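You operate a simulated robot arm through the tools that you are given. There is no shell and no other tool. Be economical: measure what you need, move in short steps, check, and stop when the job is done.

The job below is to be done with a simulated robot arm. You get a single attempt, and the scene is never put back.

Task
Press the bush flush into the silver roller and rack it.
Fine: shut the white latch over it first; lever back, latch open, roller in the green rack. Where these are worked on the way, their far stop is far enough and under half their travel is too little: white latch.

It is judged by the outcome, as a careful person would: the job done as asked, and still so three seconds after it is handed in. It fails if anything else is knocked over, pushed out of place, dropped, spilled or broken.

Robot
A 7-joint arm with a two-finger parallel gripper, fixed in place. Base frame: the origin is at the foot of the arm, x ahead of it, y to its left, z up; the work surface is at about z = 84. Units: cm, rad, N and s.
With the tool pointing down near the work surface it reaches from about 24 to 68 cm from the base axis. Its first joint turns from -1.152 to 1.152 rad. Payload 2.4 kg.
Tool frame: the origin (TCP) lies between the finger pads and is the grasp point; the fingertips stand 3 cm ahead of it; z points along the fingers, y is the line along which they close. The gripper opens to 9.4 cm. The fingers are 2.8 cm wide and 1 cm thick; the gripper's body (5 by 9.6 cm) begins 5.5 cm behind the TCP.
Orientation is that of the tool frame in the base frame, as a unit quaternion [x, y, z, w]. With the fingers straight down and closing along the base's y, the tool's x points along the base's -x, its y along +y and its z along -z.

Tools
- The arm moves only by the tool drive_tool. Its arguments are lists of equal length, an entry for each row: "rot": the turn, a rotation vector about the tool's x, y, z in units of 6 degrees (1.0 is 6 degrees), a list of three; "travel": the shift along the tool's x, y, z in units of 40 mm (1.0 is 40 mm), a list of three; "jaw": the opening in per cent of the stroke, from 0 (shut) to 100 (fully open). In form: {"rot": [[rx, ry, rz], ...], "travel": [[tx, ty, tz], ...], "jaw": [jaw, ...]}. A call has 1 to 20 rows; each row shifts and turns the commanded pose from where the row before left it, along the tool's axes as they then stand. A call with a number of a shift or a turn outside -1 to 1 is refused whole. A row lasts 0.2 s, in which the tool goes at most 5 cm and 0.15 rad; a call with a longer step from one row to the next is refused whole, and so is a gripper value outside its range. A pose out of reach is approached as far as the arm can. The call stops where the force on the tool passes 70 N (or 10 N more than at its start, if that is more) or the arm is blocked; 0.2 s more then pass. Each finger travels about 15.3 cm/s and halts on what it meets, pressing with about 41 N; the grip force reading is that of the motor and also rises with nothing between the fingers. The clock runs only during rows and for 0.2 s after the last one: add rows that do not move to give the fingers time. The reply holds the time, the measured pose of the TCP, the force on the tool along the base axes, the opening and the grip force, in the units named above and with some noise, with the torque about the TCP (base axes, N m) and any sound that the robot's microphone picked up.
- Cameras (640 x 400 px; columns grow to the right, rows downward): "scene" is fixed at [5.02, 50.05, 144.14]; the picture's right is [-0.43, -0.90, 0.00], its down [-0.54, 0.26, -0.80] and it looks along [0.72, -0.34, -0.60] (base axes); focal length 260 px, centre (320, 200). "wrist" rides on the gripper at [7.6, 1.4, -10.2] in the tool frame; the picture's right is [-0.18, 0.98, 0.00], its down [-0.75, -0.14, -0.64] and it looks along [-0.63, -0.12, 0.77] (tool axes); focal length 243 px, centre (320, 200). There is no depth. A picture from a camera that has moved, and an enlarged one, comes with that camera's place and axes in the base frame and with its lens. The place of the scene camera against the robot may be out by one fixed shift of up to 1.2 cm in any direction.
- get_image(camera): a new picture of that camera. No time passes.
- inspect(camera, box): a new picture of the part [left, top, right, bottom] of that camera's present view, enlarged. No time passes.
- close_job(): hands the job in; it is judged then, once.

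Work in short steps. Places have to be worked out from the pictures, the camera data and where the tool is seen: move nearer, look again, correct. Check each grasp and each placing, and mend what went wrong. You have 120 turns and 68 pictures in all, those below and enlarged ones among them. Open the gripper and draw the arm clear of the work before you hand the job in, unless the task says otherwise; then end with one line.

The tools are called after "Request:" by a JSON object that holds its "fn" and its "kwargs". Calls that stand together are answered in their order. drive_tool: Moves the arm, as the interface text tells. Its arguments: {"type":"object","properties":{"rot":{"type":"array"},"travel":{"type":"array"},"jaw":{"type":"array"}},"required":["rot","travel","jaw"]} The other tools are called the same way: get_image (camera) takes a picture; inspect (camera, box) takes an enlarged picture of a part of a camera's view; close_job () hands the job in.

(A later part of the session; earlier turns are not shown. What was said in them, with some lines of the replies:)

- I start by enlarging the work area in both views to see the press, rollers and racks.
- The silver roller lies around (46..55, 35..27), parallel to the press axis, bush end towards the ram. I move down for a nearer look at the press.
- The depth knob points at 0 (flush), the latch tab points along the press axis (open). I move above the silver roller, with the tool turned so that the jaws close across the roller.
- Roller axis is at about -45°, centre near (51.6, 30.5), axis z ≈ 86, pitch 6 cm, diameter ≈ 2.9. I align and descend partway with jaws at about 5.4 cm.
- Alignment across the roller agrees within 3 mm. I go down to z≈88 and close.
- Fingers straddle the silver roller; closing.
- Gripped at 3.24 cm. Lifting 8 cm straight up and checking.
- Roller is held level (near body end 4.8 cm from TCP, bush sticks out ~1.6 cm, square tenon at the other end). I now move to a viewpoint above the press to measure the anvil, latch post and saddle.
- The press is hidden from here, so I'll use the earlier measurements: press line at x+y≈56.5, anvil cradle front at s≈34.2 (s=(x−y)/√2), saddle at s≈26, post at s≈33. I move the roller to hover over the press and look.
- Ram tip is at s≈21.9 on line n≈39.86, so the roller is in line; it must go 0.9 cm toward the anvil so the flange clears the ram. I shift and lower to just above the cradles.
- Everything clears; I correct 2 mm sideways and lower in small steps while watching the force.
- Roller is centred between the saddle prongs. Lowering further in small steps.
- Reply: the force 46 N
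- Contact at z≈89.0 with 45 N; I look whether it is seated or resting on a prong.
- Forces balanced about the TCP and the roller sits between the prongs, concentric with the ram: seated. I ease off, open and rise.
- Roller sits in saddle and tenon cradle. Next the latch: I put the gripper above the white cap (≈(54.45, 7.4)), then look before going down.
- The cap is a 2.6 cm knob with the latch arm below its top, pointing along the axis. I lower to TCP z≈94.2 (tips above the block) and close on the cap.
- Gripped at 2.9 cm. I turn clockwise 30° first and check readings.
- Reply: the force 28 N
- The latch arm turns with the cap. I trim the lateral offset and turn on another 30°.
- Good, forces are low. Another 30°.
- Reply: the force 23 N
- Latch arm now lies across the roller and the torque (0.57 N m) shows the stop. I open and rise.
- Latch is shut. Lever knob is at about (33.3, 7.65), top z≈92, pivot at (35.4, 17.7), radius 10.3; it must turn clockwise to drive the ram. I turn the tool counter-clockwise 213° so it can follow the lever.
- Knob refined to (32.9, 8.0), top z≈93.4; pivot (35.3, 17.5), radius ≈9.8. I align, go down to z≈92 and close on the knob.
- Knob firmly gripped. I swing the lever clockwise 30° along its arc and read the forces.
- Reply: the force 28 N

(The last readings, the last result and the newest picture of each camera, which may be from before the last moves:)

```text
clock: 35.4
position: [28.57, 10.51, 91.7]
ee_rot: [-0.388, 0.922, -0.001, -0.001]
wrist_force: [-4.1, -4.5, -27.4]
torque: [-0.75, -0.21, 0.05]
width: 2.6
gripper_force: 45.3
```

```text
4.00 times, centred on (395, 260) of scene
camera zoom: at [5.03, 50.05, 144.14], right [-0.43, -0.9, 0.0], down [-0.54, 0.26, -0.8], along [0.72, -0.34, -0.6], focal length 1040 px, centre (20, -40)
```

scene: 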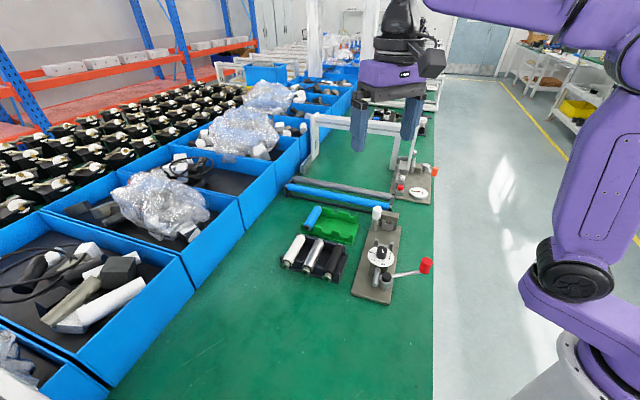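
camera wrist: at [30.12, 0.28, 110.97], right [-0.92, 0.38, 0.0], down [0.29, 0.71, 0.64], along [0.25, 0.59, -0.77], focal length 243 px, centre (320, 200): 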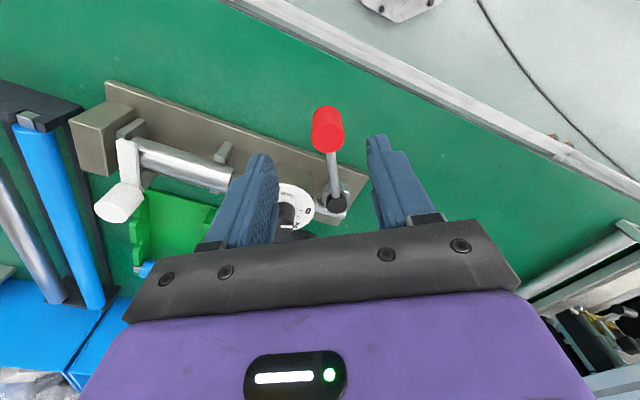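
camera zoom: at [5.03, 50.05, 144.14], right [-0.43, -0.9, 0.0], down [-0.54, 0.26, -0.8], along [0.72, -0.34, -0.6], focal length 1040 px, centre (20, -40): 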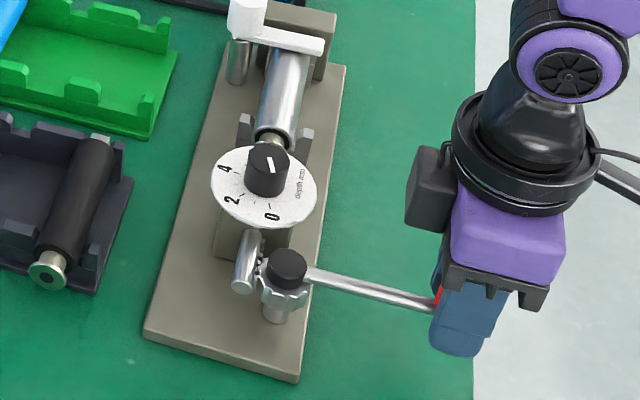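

Ram advances. Continuing 30° more with a slight downward trim.

Request:
{"fn": "drive_tool", "kwargs": {"rot": [[0, 0, 1], [0, 0, 1], [0, 0, 1], [0, 0, 1], [0, 0, 1]], "travel": [[-0.0133, 0.2535, 0.03], [-0.0133, 0.2535, 0], [-0.0133, 0.2535, 0], [-0.0133, 0.2535, 0], [-0.0133, 0.2535, 0]], "jaw": [10, 10, 10, 10, 10]}}

Request:
{"fn": "inspect", "kwargs": {"camera": "scene", "box": [350, 200, 430, 280]}}

```text
clock: 36.6
position: [26.0, 14.55, 91.77]
ee_rot: [-0.158, 0.987, 0.0, 0.0]
wrist_force: [-7.6, -1.6, 19.9]
torque: [0.9, 0.69, 0.04]
width: 2.55
gripper_force: 44.9
stopped in row 5: the force on the tool passed its limit at 76 N (the readings are from after the stop); the commanded pose is now the measured one
```

```text
5.00 times, centred on (390, 240) of scene
camera zoom: at [4.98, 50.03, 144.15], right [-0.43, -0.9, 0.0], down [-0.54, 0.26, -0.8], along [0.72, -0.34, -0.6], focal length 1299 px, centre (-30, 0)
```

zoom: 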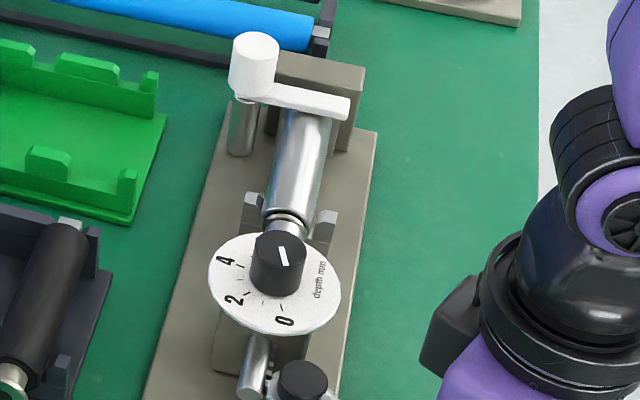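

The force limit was reached after ~58°. I zoom in on the bush to see how far it is in.

Request:
{"fn": "inspect", "kwargs": {"camera": "scene", "box": [370, 230, 425, 265]}}

Request:
{"fn": "get_image", "kwargs": {"camera": "wrist"}}

```text
11.43 times, centred on (398, 248) of scene
camera zoom: at [4.98, 50.03, 144.15], right [-0.43, -0.9, 0.0], down [-0.54, 0.26, -0.8], along [0.72, -0.34, -0.6], focal length 2970 px, centre (-566, -343)
```

zoom: 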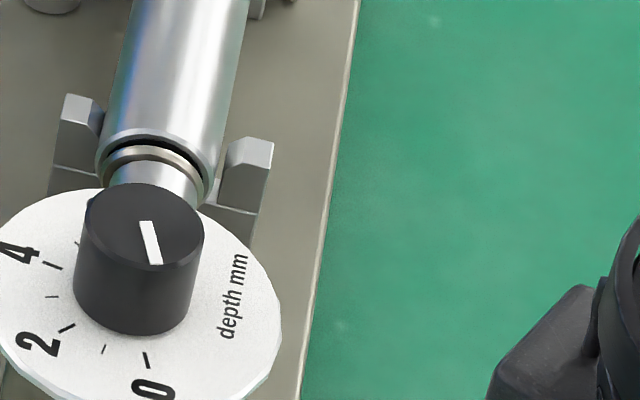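

```text
24 pictures are left
camera wrist: at [18.25, 13.53, 102.05], right [-0.13, 0.99, 0.0], down [0.76, 0.1, 0.64], along [0.64, 0.08, -0.77], focal length 243 px, centre (320, 200)
```

wrist: 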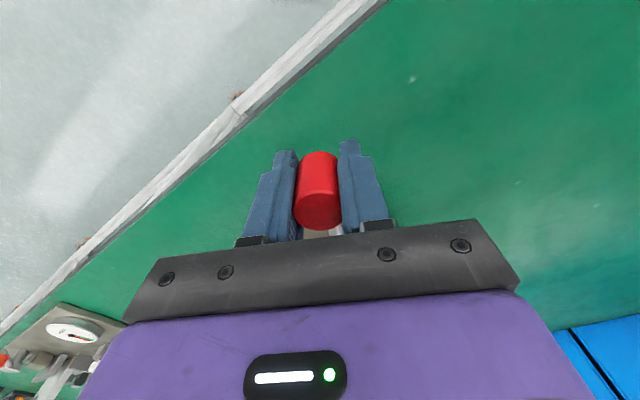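

The flange looks nearly at the roller face but a thin dark gap may remain. I push on gently in small increments.

Request:
{"fn": "drive_tool", "kwargs": {"rot": [[0, 0, 0.3], [0, 0, 0.3], [0, 0, 0.3], [0, 0, 0.3]], "travel": [[0, 0.076, 0.01], [0, 0.076, 0], [0, 0.076, 0], [0, 0.076, 0]], "jaw": [10, 10, 10, 10]}}

Request:
{"fn": "inspect", "kwargs": {"camera": "scene", "box": [370, 230, 425, 265]}}

```text
clock: 37.2
position: [25.91, 15.13, 91.78]
ee_rot: [-0.126, 0.992, -0.001, 0.0]
wrist_force: [-7.6, -2.9, 15.1]
torque: [1.14, -0.28, -0.15]
width: 2.56
gripper_force: 45.0
stopped in row 3: the force on the tool passed its limit at 71 N (the readings are from after the stop); the commanded pose is now the measured one
```

```text
11.43 times, centred on (398, 248) of scene
camera zoom: at [4.99, 50.03, 144.15], right [-0.43, -0.9, 0.0], down [-0.54, 0.26, -0.8], along [0.72, -0.34, -0.6], focal length 2970 px, centre (-566, -343)
```

zoom: 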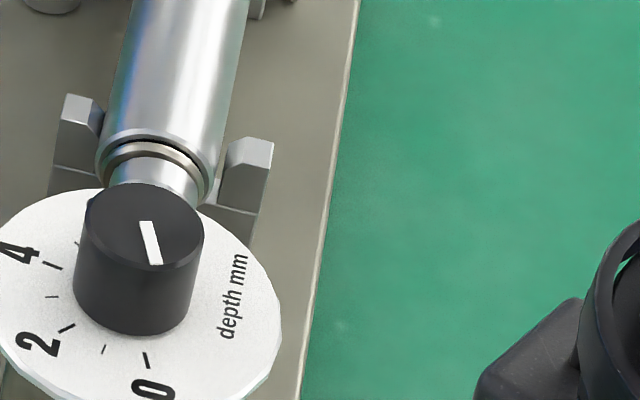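

Progress of about 3.5°; the gap narrowed. I repeat the small push.

Request:
{"fn": "drive_tool", "kwargs": {"rot": [[0, 0, 0.2], [0, 0, 0.2], [0, 0, 0.2], [0, 0, 0.2], [0, 0, 0.2]], "travel": [[0, 0.05, 0], [0, 0.05, 0], [0, 0.05, 0], [0, 0.05, 0], [0, 0.05, 0]], "jaw": [10, 10, 10, 10, 10]}}

Request:
{"fn": "inspect", "kwargs": {"camera": "scene", "box": [370, 230, 425, 265]}}

```text
clock: 38.3
position: [25.74, 15.62, 91.79]
ee_rot: [-0.079, 0.997, -0.003, -0.001]
wrist_force: [3.5, -11.3, 14.8]
torque: [0.7, -0.11, 0.33]
width: 2.59
gripper_force: 44.8
stopped in row 5: the force on the tool passed its limit at 73 N (the readings are from after the stop); the commanded pose is now the measured one
```

```text
11.43 times, centred on (398, 248) of scene
camera zoom: at [5.01, 50.01, 144.16], right [-0.43, -0.9, 0.0], down [-0.54, 0.26, -0.8], along [0.72, -0.34, -0.6], focal length 2970 px, centre (-566, -343)
```

zoom: 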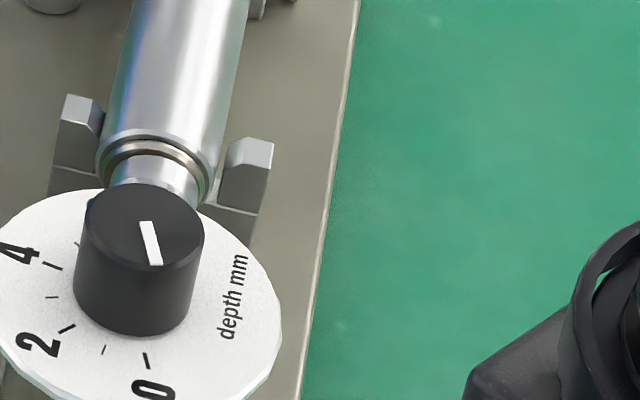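

Still advancing; another push.

Request:
{"fn": "drive_tool", "kwargs": {"rot": [[0, 0, 0.2], [0, 0, 0.2], [0, 0, 0.2], [0, 0, 0.2], [0, 0, 0.2]], "travel": [[0, 0.05, 0], [0, 0.05, 0], [0, 0.05, 0], [0, 0.05, 0], [0, 0.05, 0]], "jaw": [10, 10, 10, 10, 10]}}

Request:
{"fn": "drive_tool", "kwargs": {"rot": [[0, 0, 0.2], [0, 0, 0.2], [0, 0, 0.2], [0, 0, 0.2], [0, 0, 0.2]], "travel": [[0, 0.05, 0], [0, 0.05, 0], [0, 0.05, 0], [0, 0.05, 0], [0, 0.05, 0]], "jaw": [10, 10, 10, 10, 10]}}

Request:
{"fn": "inspect", "kwargs": {"camera": "scene", "box": [370, 230, 425, 265]}}

```text
clock: 39.1
position: [25.75, 15.49, 91.75]
ee_rot: [-0.05, 0.999, -0.006, -0.006]
wrist_force: [11.8, -16.8, 11.1]
torque: [1.01, 0.16, 0.28]
width: 2.56
gripper_force: 44.4
stopped in row 3: the force on the tool passed its limit at 73 N (the readings are from after the stop); the commanded pose is now the measured one
```

```text
clock: 39.9
position: [25.73, 15.55, 91.87]
ee_rot: [-0.013, 1.0, -0.011, -0.007]
wrist_force: [11.2, -18.3, 8.7]
torque: [1.46, 0.04, -0.04]
width: 2.57
gripper_force: 45.1
stopped in row 4: the force on the tool passed its limit at 73 N (the readings are from after the stop); the commanded pose is now the measured one
```

```text
11.43 times, centred on (398, 248) of scene
camera zoom: at [5.03, 50.0, 144.16], right [-0.43, -0.9, 0.0], down [-0.54, 0.26, -0.8], along [0.72, -0.34, -0.6], focal length 2970 px, centre (-566, -343)
```

zoom: 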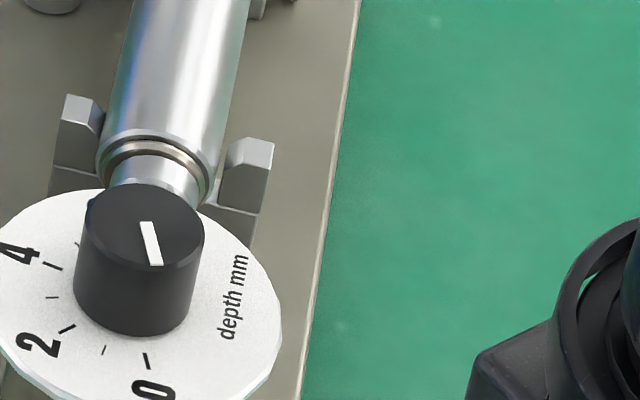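

No more progress at the limit force: the ram is on its stop. Now I unwind the tool's over-rotation and swing the lever back.

Request:
{"fn": "drive_tool", "kwargs": {"rot": [[0, 0, -0.8], [0, 0, -0.8], [0, 0, -1], [0, 0, -1], [0, 0, -1], [0, 0, -1], [0, 0, -1]], "travel": [[0, 0, 0], [0, 0, 0], [-0.0133, -0.2535, 0], [-0.0133, -0.2535, 0], [-0.0133, -0.2535, 0], [-0.0133, -0.2535, 0], [-0.0133, -0.2535, 0]], "jaw": [10, 10, 10, 10, 10, 10, 10]}}

```text
clock: 41.5
position: [27.71, 11.11, 91.71]
ee_rot: [-0.355, 0.935, -0.008, -0.012]
wrist_force: [-12.0, -2.9, 4.2]
torque: [0.15, 0.7, 0.52]
width: 2.6
gripper_force: 44.7
```

Request:
{"fn": "drive_tool", "kwargs": {"rot": [[0, 0, -1], [0, 0, -1], [0, 0, -1], [0, 0, -1], [0, 0, -1], [0, 0, -1]], "travel": [[-0.0133, -0.2535, 0], [-0.0133, -0.2535, 0], [-0.0133, -0.2535, 0], [-0.0133, -0.2535, 0], [-0.0133, -0.2535, 0], [-0.0133, -0.2535, 0]], "jaw": [10, 10, 10, 10, 10, 10]}}

Request:
{"fn": "inspect", "kwargs": {"camera": "scene", "box": [340, 200, 450, 310]}}

```text
clock: 42.9
position: [32.84, 7.91, 91.78]
ee_rot: [-0.625, 0.781, -0.003, -0.015]
wrist_force: [-9.3, -22.9, -4.9]
torque: [-0.35, -1.38, 0.03]
width: 2.59
gripper_force: 44.7
```

```text
3.64 times, centred on (395, 255) of scene
camera zoom: at [5.0, 49.99, 144.17], right [-0.43, -0.9, 0.0], down [-0.54, 0.26, -0.8], along [0.72, -0.34, -0.6], focal length 945 px, centre (47, 0)
```

zoom: 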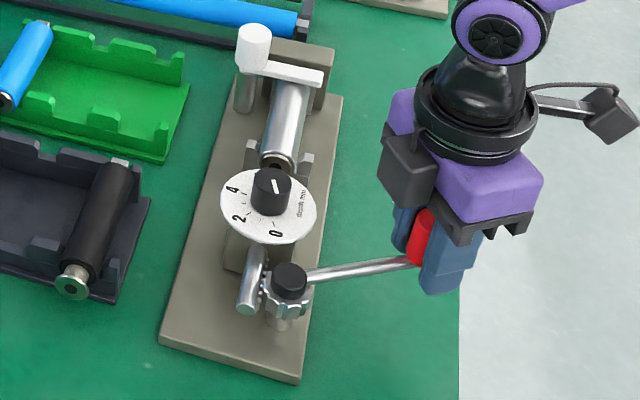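

Lever is back at its starting angle; a small nudge to make sure it's at the back stop, then release and rise.

Request:
{"fn": "drive_tool", "kwargs": {"rot": [[0, 0, -0.2], [0, 0, 0], [0, 0, 0], [0, 0, 0], [0, 0, 0], [0, 0, 0], [0, 0, 0]], "travel": [[0, -0.06, 0], [0, 0, 0], [0, 0, 0], [0, 0, 0], [0, 0, -0.6], [0, 0, -0.9], [0, 0, -0.9]], "jaw": [10, 10, 60, 60, 60, 60, 60]}}

Request:
{"fn": "inspect", "kwargs": {"camera": "scene", "box": [340, 200, 450, 310]}}

```text
clock: 44.5
position: [33.44, 8.23, 101.53]
ee_rot: [-0.633, 0.774, -0.003, -0.012]
wrist_force: [0.0, 0.6, 0.4]
torque: [-0.03, 0.03, -0.01]
width: 5.63
gripper_force: 0.1
```

```text
3.64 times, centred on (395, 255) of scene
camera zoom: at [5.02, 50.05, 144.14], right [-0.43, -0.9, 0.0], down [-0.54, 0.26, -0.8], along [0.72, -0.34, -0.6], focal length 945 px, centre (47, 0)
```

zoom: 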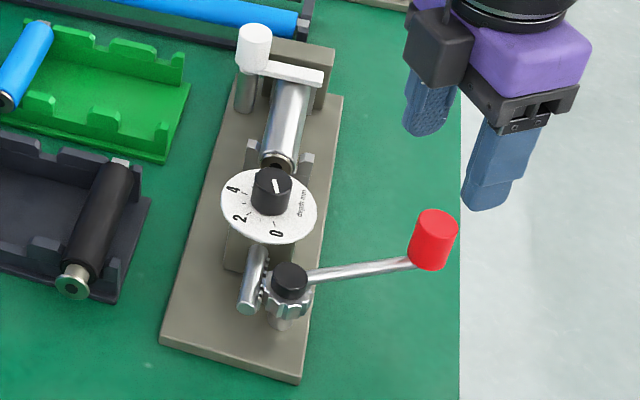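

Request:
{"fn": "inspect", "kwargs": {"camera": "scene", "box": [375, 225, 425, 258]}}

Request:
{"fn": "inspect", "kwargs": {"camera": "scene", "box": [290, 200, 340, 240]}}

```text
12.12 times, centred on (400, 242) of scene
camera zoom: at [5.02, 50.05, 144.14], right [-0.43, -0.9, 0.0], down [-0.54, 0.26, -0.8], along [0.72, -0.34, -0.6], focal length 3150 px, centre (-650, -303)
```

zoom: 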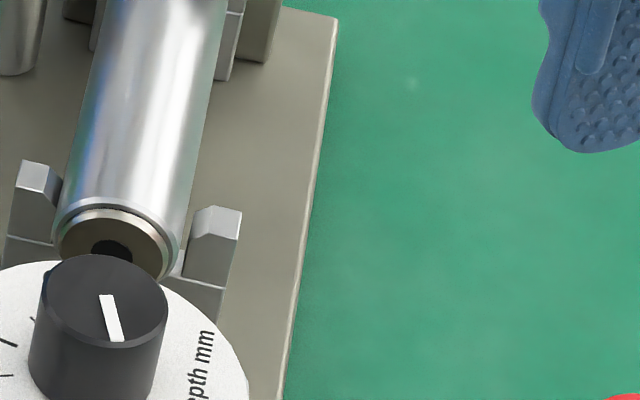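

```text
10.00 times, centred on (315, 220) of scene
camera zoom: at [5.02, 50.05, 144.14], right [-0.43, -0.9, 0.0], down [-0.54, 0.26, -0.8], along [0.72, -0.34, -0.6], focal length 2599 px, centre (370, 0)
```

zoom: 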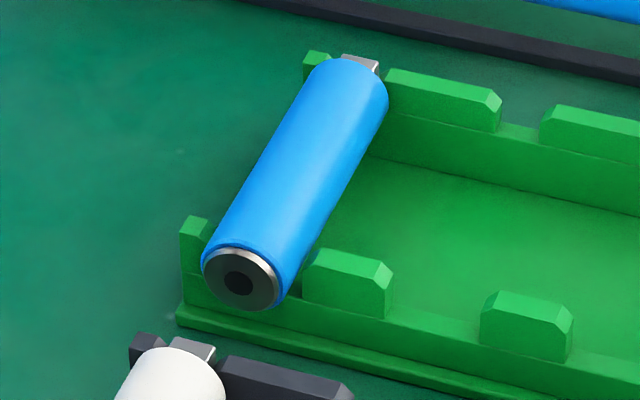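

The bush looks seated exactly like the finished blue roller. Lever is back. Now I straighten the tool's small tilt, return over the latch cap and rotate the wrist for reopening it.

Request:
{"fn": "drive_tool", "kwargs": {"rot": [[0.103, -0.216, 0], [0, 0, 0], [0, 0, 0], [0, 0, 0], [0, 0, 0], [0, 0, 0], [0, 0, 0], [0, 0, 1], [0, 0, 1], [0, 0, 1], [0, 0, 1], [0, 0, 1], [0, 0, 1], [0, 0, 1], [0, 0, 1], [0, 0, 1], [0, 0, 1], [0, 0, 1], [0, 0, 1], [0, 0, 0.6]], "travel": [[0, 0, -0.5], [-0.147, -0.882, 0], [-0.147, -0.882, 0], [-0.147, -0.882, 0], [-0.147, -0.882, 0], [-0.147, -0.882, 0], [-0.147, -0.882, 0], [0, 0, 0], [0, 0, 0], [0, 0, 0], [0, 0, 0], [0, 0, 0], [0, 0, 0], [0, 0, 0], [0, 0, 0], [0, 0, 0], [0, 0, 0], [0, 0, 0], [0, 0, 0], [0, 0, 0]], "jaw": [60, 60, 60, 60, 60, 60, 60, 60, 60, 60, 60, 60, 60, 60, 60, 60, 60, 60, 60, 60]}}

Request:
{"fn": "drive_tool", "kwargs": {"rot": [[0, 0, 1], [0, 0, 1], [0, 0, 1], [0, 0, 1], [0, 0, 1], [0, 0, 1], [0, 0, 1], [0, 0, 1], [0, 0, 1], [0, 0, 1], [0, 0, 1], [0, 0, 1], [0, 0, 1], [0, 0, 1], [0, 0, 1], [0, 0, 1], [0, 0, 1], [0, 0, 1], [0, 0, 1], [0, 0, 1]], "travel": [[0, 0, 0], [0, 0, 0], [0, 0, 0], [0, 0, 0], [0, 0, 0], [0, 0, 0], [0, 0, 0], [0, 0, 0], [0, 0, 0], [0, 0, 0], [0, 0, 0], [0, 0, 0], [0, 0, 0], [0, 0, 0], [0, 0, 0], [0, 0, 0], [0, 0, 0], [0, 0, 0], [0, 0, 0], [0, 0, 0]], "jaw": [60, 60, 60, 60, 60, 60, 60, 60, 60, 60, 60, 60, 60, 60, 60, 60, 60, 60, 60, 60]}}

```text
clock: 48.7
position: [54.89, 7.66, 103.4]
ee_rot: [-0.026, 1.0, -0.001, 0.0]
wrist_force: [-0.5, -0.3, -1.0]
torque: [0.0, -0.03, -0.01]
width: 5.64
gripper_force: 0.1
```

```text
clock: 52.9
position: [54.94, 7.65, 103.53]
ee_rot: [0.853, 0.522, 0.001, 0.001]
wrist_force: [0.3, -0.9, 0.9]
torque: [0.01, 0.0, -0.01]
width: 5.62
gripper_force: 0.0
```

Request:
{"fn": "drive_tool", "kwargs": {"rot": [[0, 0, 1], [0, 0, 1], [0, 0, 1], [0, 0, 0]], "travel": [[0, 0, 0], [0, 0, 0], [0, 0, 0], [0, 0, 0.8]], "jaw": [60, 60, 60, 60]}}

Request:
{"fn": "get_image", "kwargs": {"camera": "wrist"}}

```text
clock: 53.9
position: [54.74, 7.72, 100.19]
ee_rot: [0.924, 0.382, 0.001, 0.001]
wrist_force: [0.1, -0.6, 0.5]
torque: [0.02, 0.03, 0.0]
width: 5.64
gripper_force: 0.1
```

```text
16 pictures are left
camera wrist: at [61.11, 12.09, 110.55], right [0.56, -0.83, 0.0], down [-0.63, -0.43, 0.64], along [-0.53, -0.36, -0.77], focal length 243 px, centre (320, 200)
```

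wrist: 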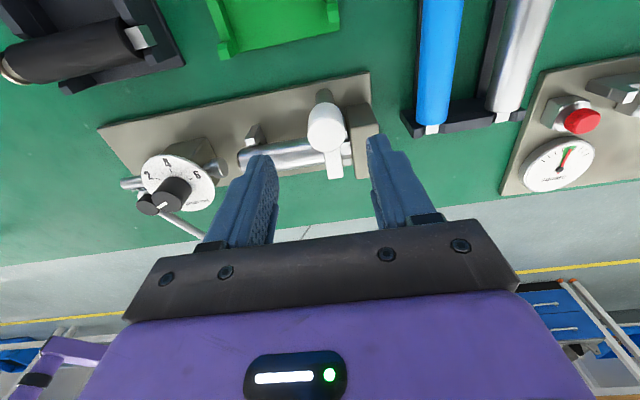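

Cap is between the fingers; trimming 3 mm, descending to z≈94.2 and closing.

Request:
{"fn": "drive_tool", "kwargs": {"rot": [[0, 0, 0], [0, 0, 0], [0, 0, 0], [0, 0, 0], [0, 0, 0], [0, 0, 0]], "travel": [[0, 0.08, 0.5], [0, 0, 0.5], [0, 0, 0.5], [0, 0, 0], [0, 0, 0], [0, 0, 0]], "jaw": [60, 60, 60, 10, 10, 10]}}

Request:
{"fn": "drive_tool", "kwargs": {"rot": [[0, 0, -1], [0, 0, -1], [0, 0, -1], [0, 0, -1], [0, 0, -1]], "travel": [[0, 0, 0], [0, 0, 0], [0, 0, 0], [0, 0, 0], [0, 0, 0]], "jaw": [10, 10, 10, 10, 10]}}

```text
clock: 55.3
position: [55.16, 7.24, 94.23]
ee_rot: [0.924, 0.382, 0.0, 0.001]
wrist_force: [3.1, -1.5, -0.8]
torque: [0.54, 0.41, 0.01]
width: 2.76
gripper_force: 44.3
```

```text
clock: 56.5
position: [55.17, 7.53, 94.36]
ee_rot: [0.792, 0.61, 0.0, 0.0]
wrist_force: [6.1, 0.5, -9.9]
torque: [1.41, 0.15, 0.05]
width: 2.74
gripper_force: 45.4
```

Grip and turn are fine; 60° more to the open stop.

Request:
{"fn": "drive_tool", "kwargs": {"rot": [[0, 0, -1], [0, 0, -1], [0, 0, -1], [0, 0, -1], [0, 0, -1], [0, 0, -1], [0, 0, -1], [0, 0, -1], [0, 0, -1], [0, 0, -1], [0, 0, -0.5]], "travel": [[0, 0, 0], [0, 0, 0], [0, 0, 0], [0, 0, 0], [0, 0, 0], [0, 0, 0], [0, 0, 0], [0, 0, 0], [0, 0, 0], [0, 0, 0], [0, 0, 0]], "jaw": [10, 10, 10, 10, 10, 10, 10, 10, 10, 10, 10]}}

Request:
{"fn": "inspect", "kwargs": {"camera": "scene", "box": [340, 180, 450, 260]}}

```text
clock: 58.9
position: [54.91, 7.44, 94.29]
ee_rot: [0.358, 0.934, -0.001, -0.001]
wrist_force: [-20.0, 1.2, 7.1]
torque: [0.83, -0.11, -0.36]
width: 2.78
gripper_force: 45.4
```

```text
5.00 times, centred on (395, 220) of scene
camera zoom: at [4.95, 50.05, 144.15], right [-0.43, -0.9, 0.0], down [-0.54, 0.26, -0.8], along [0.72, -0.34, -0.6], focal length 1299 px, centre (-55, 100)
```

zoom: 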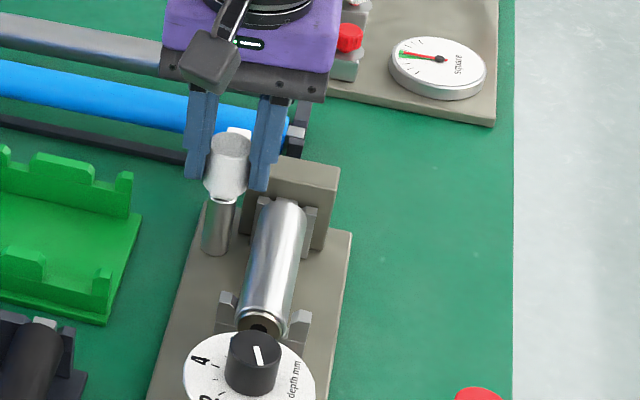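

Latch is open against its stop. Release, rise, and square the tool to −45°.

Request:
{"fn": "drive_tool", "kwargs": {"rot": [[0, 0, 0], [0, 0, 0], [0, 0, 0], [0, 0, 0], [0, 0, 0], [0, 0, 0.5]], "travel": [[0, 0, 0], [0, 0, 0], [0, 0, -0.5], [0, 0, -0.8], [0, 0, -0.9], [0, 0, 0]], "jaw": [50, 60, 60, 60, 60, 60]}}

```text
clock: 60.3
position: [55.04, 7.49, 103.0]
ee_rot: [0.384, 0.924, 0.0, 0.001]
wrist_force: [0.2, -0.1, -0.2]
torque: [0.03, -0.01, -0.02]
width: 5.65
gripper_force: 0.0
```

Request:
{"fn": "drive_tool", "kwargs": {"rot": [[0, 0, 0], [0, 0, 0], [0, 0, 0], [0, 0, 0], [0, 0, 0], [0, 0, 0]], "travel": [[0.363, -0.347, 0], [0.363, -0.347, 0], [0.364, -0.346, 0], [0, 0, 0.8], [0, 0, 0.8], [0, 0, 0.7]], "jaw": [50, 50, 50, 50, 50, 50]}}

Request:
{"fn": "get_image", "kwargs": {"camera": "wrist"}}

```text
clock: 61.7
position: [49.01, 7.62, 93.82]
ee_rot: [0.384, 0.923, -0.001, 0.002]
wrist_force: [-0.2, 0.0, -0.3]
torque: [-0.01, -0.01, 0.0]
width: 4.71
gripper_force: 0.1
```

```text
14 pictures are left
camera wrist: at [44.57, 14.08, 104.14], right [0.83, 0.56, 0.0], down [0.43, -0.63, 0.64], along [0.36, -0.53, -0.77], focal length 243 px, centre (320, 200)
```

wrist: 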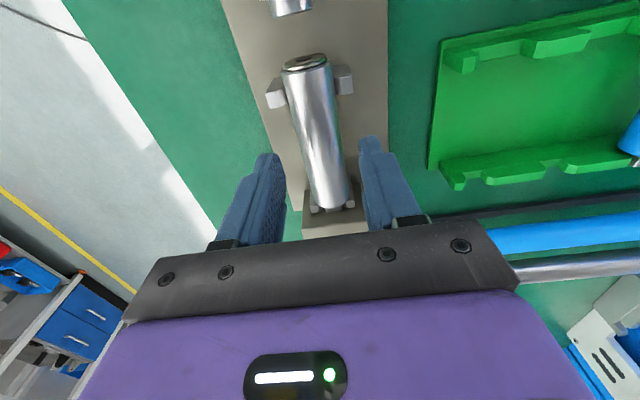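

The bush is flush. Descending to z≈89.1, gripping, and lifting.

Request:
{"fn": "drive_tool", "kwargs": {"rot": [[0, 0, 0], [0, 0, 0], [0, 0, 0], [0, 0, 0], [0, 0, 0], [0, 0, 0]], "travel": [[0, 0, 0.5], [0, 0, 0.4], [0, 0, 0.28], [0, 0, 0], [0, 0, 0], [0, 0, 0]], "jaw": [50, 50, 50, 10, 10, 10]}}

Request:
{"fn": "drive_tool", "kwargs": {"rot": [[0, 0, 0], [0, 0, 0], [0, 0, 0], [0, 0, 0], [0, 0, 0], [0, 0, 0]], "travel": [[0, 0, -0.2], [0, 0, -0.4], [0, 0, -0.7], [0, 0, -0.8], [0, 0, -0.8], [0, 0, -0.8]], "jaw": [10, 10, 10, 10, 10, 10]}}

```text
clock: 63.1
position: [49.18, 7.46, 89.07]
ee_rot: [0.384, 0.924, -0.001, 0.001]
wrist_force: [-2.5, -1.5, 6.3]
torque: [0.09, 0.12, 0.0]
width: 3.2
gripper_force: 41.1
```

```text
clock: 64.5
position: [48.97, 7.53, 103.61]
ee_rot: [0.384, 0.923, 0.0, 0.0]
wrist_force: [-0.4, -0.5, -2.7]
torque: [-0.01, 0.0, -0.03]
width: 3.21
gripper_force: 40.9
```

Roller gripped again. The free green slot next to the press is at n≈52.0, body centre s≈29.8 (matching the blue roller's seating). I move over it and lower to just above the walls.

Request:
{"fn": "drive_tool", "kwargs": {"rot": [[0, 0, 0], [0, 0, 0], [0, 0, 0], [0, 0, 0], [0, 0, 0], [0, 0, 0], [0, 0, 0], [0, 0, 0]], "travel": [[-0.031, 0.7525, 0], [-0.031, 0.7525, 0], [-0.031, 0.7525, 0], [-0.031, 0.7525, 0], [0, 0, 0.88], [0, 0, 0.88], [0, 0, 0.88], [0, 0, 0]], "jaw": [10, 10, 10, 10, 10, 10, 10, 10]}}

Request:
{"fn": "get_image", "kwargs": {"camera": "wrist"}}

Request:
{"fn": "inspect", "kwargs": {"camera": "scene", "box": [280, 180, 400, 260]}}

```text
clock: 66.3
position: [57.97, 16.0, 93.24]
ee_rot: [0.383, 0.924, 0.0, 0.002]
wrist_force: [0.5, -0.2, -2.3]
torque: [0.0, -0.03, 0.0]
width: 3.22
gripper_force: 40.8
```

```text
13 pictures are left
camera wrist: at [53.52, 22.26, 103.5], right [0.83, 0.56, 0.0], down [0.43, -0.63, 0.64], along [0.36, -0.53, -0.77], focal length 243 px, centre (320, 200)
```

wrist: 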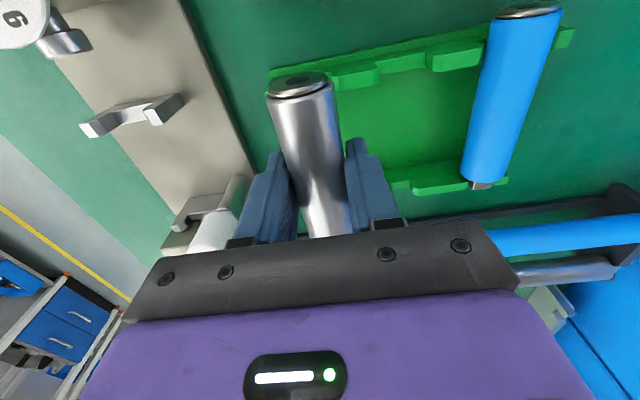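

```text
5.00 times, centred on (340, 220) of scene
camera zoom: at [5.02, 50.05, 144.14], right [-0.43, -0.9, 0.0], down [-0.54, 0.26, -0.8], along [0.72, -0.34, -0.6], focal length 1299 px, centre (220, 100)
```

zoom: 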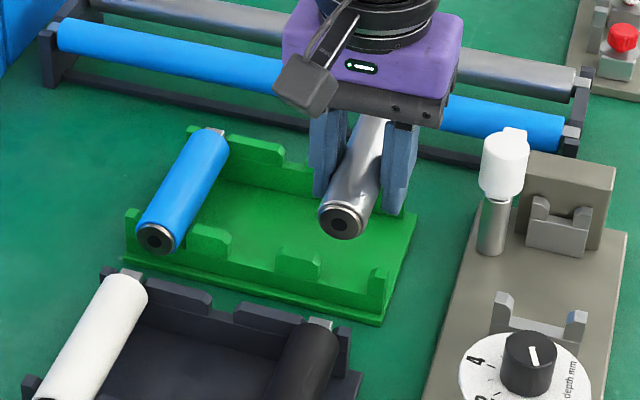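

Roller end lines up with the blue one (s 24.85 vs 25.0) and with the slot (n≈52.1). I lower to just above seat, then gently.

Request:
{"fn": "drive_tool", "kwargs": {"rot": [[0, 0, 0], [0, 0, 0], [0, 0, 0], [0, 0, 0], [0, 0, 0]], "travel": [[-0.025, 0, 0.3], [0, 0, 0.3], [0, 0, 0.3], [0, 0, 0.2], [0, 0, 0]], "jaw": [10, 10, 10, 10, 10]}}

```text
clock: 67.5
position: [58.08, 15.62, 89.01]
ee_rot: [0.383, 0.924, 0.0, 0.0]
wrist_force: [-0.2, 0.6, -2.0]
torque: [0.0, -0.01, 0.02]
width: 3.23
gripper_force: 40.9
```

Request:
{"fn": "drive_tool", "kwargs": {"rot": [[0, 0, 0], [0, 0, 0], [0, 0, 0], [0, 0, 0]], "travel": [[0, 0, 0.08], [0, 0, 0.07], [0, 0, 0.05], [0, 0, 0]], "jaw": [10, 10, 10, 10]}}

```text
clock: 68.5
position: [58.12, 15.64, 88.27]
ee_rot: [0.384, 0.924, 0.001, 0.001]
wrist_force: [-7.0, -2.3, 17.8]
torque: [0.07, 0.13, -0.03]
width: 3.21
gripper_force: 41.0
```

Contact at z≈88.3 as expected for a seated roller, torque balanced. A quick look before letting go.

Request:
{"fn": "inspect", "kwargs": {"camera": "wrist", "box": [230, 20, 420, 200]}}

Request:
{"fn": "inspect", "kwargs": {"camera": "scene", "box": [290, 190, 380, 250]}}

```text
2.22 times, centred on (325, 110) of wrist
camera zoom: at [53.6, 22.06, 98.54], right [0.83, 0.56, 0.0], down [0.43, -0.63, 0.64], along [0.36, -0.53, -0.77], focal length 539 px, centre (309, 400)
```

zoom: 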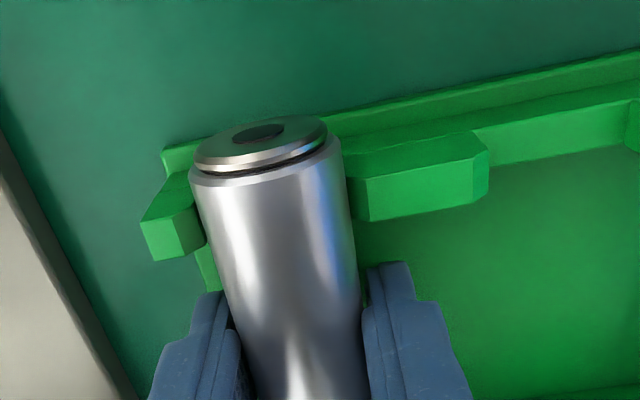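

```text
6.67 times, centred on (335, 220) of scene
camera zoom: at [4.97, 50.03, 144.15], right [-0.43, -0.9, 0.0], down [-0.54, 0.26, -0.8], along [0.72, -0.34, -0.6], focal length 1732 px, centre (220, 67)
```

zoom: 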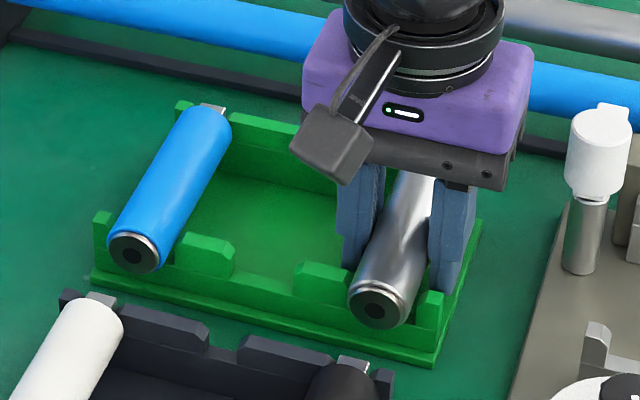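

It is in the slot. I compare the bush seating of silver and blue closely.

Request:
{"fn": "inspect", "kwargs": {"camera": "scene", "box": [302, 216, 350, 240]}}

```text
13.33 times, centred on (326, 228) of scene
camera zoom: at [4.97, 50.03, 144.15], right [-0.43, -0.9, 0.0], down [-0.54, 0.26, -0.8], along [0.72, -0.34, -0.6], focal length 3465 px, centre (240, -173)
```

zoom: 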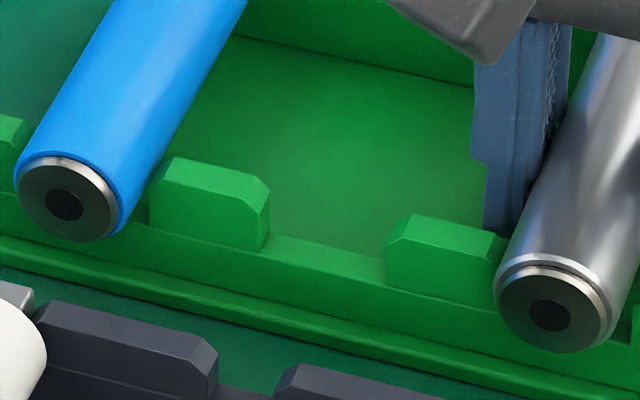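

Both look alike, but silver may show a hairline gap. I release, rise, and compare both ends from above.

Request:
{"fn": "drive_tool", "kwargs": {"rot": [[0, 0, 0], [0, 0, 0], [0, 0, 0], [0, 0, 0], [0, 0, 0], [0, 0, 0], [0, 0, 0]], "travel": [[0, 0, -0.02], [0, 0, 0], [0, 0, 0], [0, 0, -0.4], [0, 0, -0.7], [0, 0, -0.8], [0.3, 0.4, -0.5]], "jaw": [30, 50, 50, 50, 50, 50, 50]}}

Request:
{"fn": "get_image", "kwargs": {"camera": "wrist"}}

```text
clock: 70.1
position: [58.15, 17.6, 98.08]
ee_rot: [0.382, 0.924, 0.0, 0.001]
wrist_force: [0.4, 0.5, 0.2]
torque: [0.0, -0.02, -0.01]
width: 4.72
gripper_force: 0.0
```

```text
8 pictures are left
camera wrist: at [53.69, 24.06, 108.25], right [0.83, 0.56, 0.0], down [0.43, -0.63, 0.64], along [0.36, -0.53, -0.77], focal length 243 px, centre (320, 200)
```

wrist: 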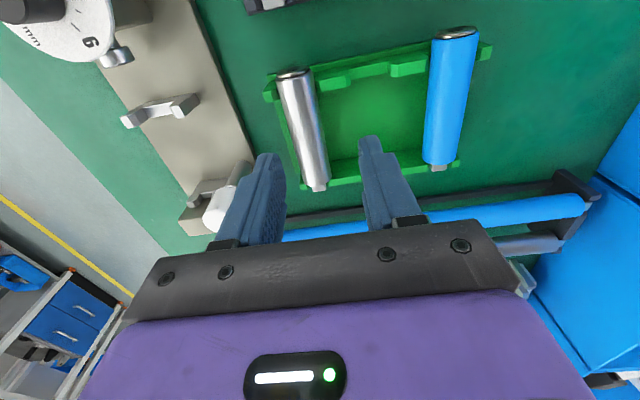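

Request:
{"fn": "inspect", "kwargs": {"camera": "wrist", "box": [265, 55, 325, 95]}}

Request:
{"fn": "inspect", "kwargs": {"camera": "wrist", "box": [425, 15, 485, 55]}}

```text
10.00 times, centred on (295, 75) of wrist
camera zoom: at [53.69, 24.06, 108.25], right [0.83, 0.56, 0.0], down [0.43, -0.63, 0.64], along [0.36, -0.53, -0.77], focal length 2426 px, centre (570, 1450)
```

zoom: 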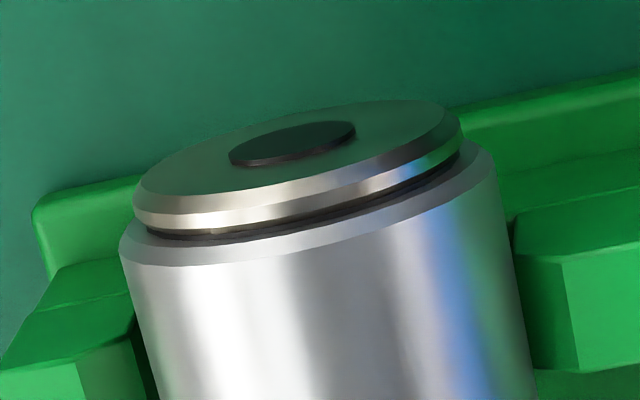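

```text
10.00 times, centred on (455, 35) of wrist
camera zoom: at [53.69, 24.06, 108.25], right [0.83, 0.56, 0.0], down [0.43, -0.63, 0.64], along [0.36, -0.53, -0.77], focal length 2426 px, centre (-1030, 1850)
```

zoom: 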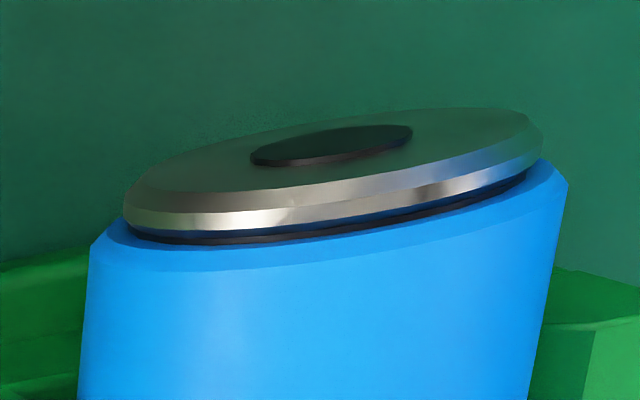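

The silver bush sits just like the finished blue one. I draw the arm clear and take a final overview.

Request:
{"fn": "drive_tool", "kwargs": {"rot": [[0, 0, 0], [0, 0, 0], [0, 0, 0], [0, 0, 0], [0, 0, 0], [0, 0, 0]], "travel": [[0, 0, -0.9], [0, 0, -0.9], [0.5, 0.2, -0.9], [0.5, 0.2, -0.9], [0.5, 0, -0.9], [0.5, 0, 0]], "jaw": [100, 100, 100, 100, 100, 100]}}

Request:
{"fn": "inspect", "kwargs": {"camera": "scene", "box": [260, 170, 450, 310]}}

```text
clock: 71.5
position: [53.57, 24.45, 115.99]
ee_rot: [0.384, 0.923, -0.001, 0.001]
wrist_force: [0.0, -0.1, 0.4]
torque: [0.01, 0.01, 0.0]
width: 9.4
gripper_force: 0.0
```

```text
2.86 times, centred on (355, 240) of scene
camera zoom: at [5.02, 50.05, 144.14], right [-0.43, -0.9, 0.0], down [-0.54, 0.26, -0.8], along [0.72, -0.34, -0.6], focal length 742 px, centre (220, 86)
```

zoom: 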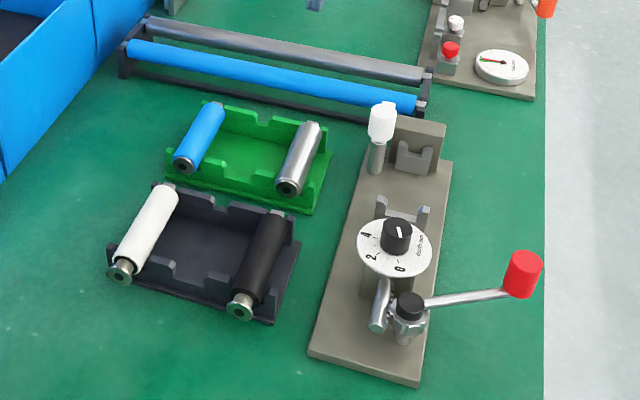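

Silver roller is in the green rack with its bush flush. The lever is back, the latch is open and nothing else has moved, so I'm handing in.

Request:
{"fn": "close_job", "kwargs": {}}

```text
The job is handed in.
```

The bush is pressed into the silver roller and the roller is in the green rack; I shut the white latch over it before pressing, and the lever is now back and the latch open. Flush is judged by eye: the bush looks the same as on the finished blue roller, and the ram went to its stop with the depth dial at 0.
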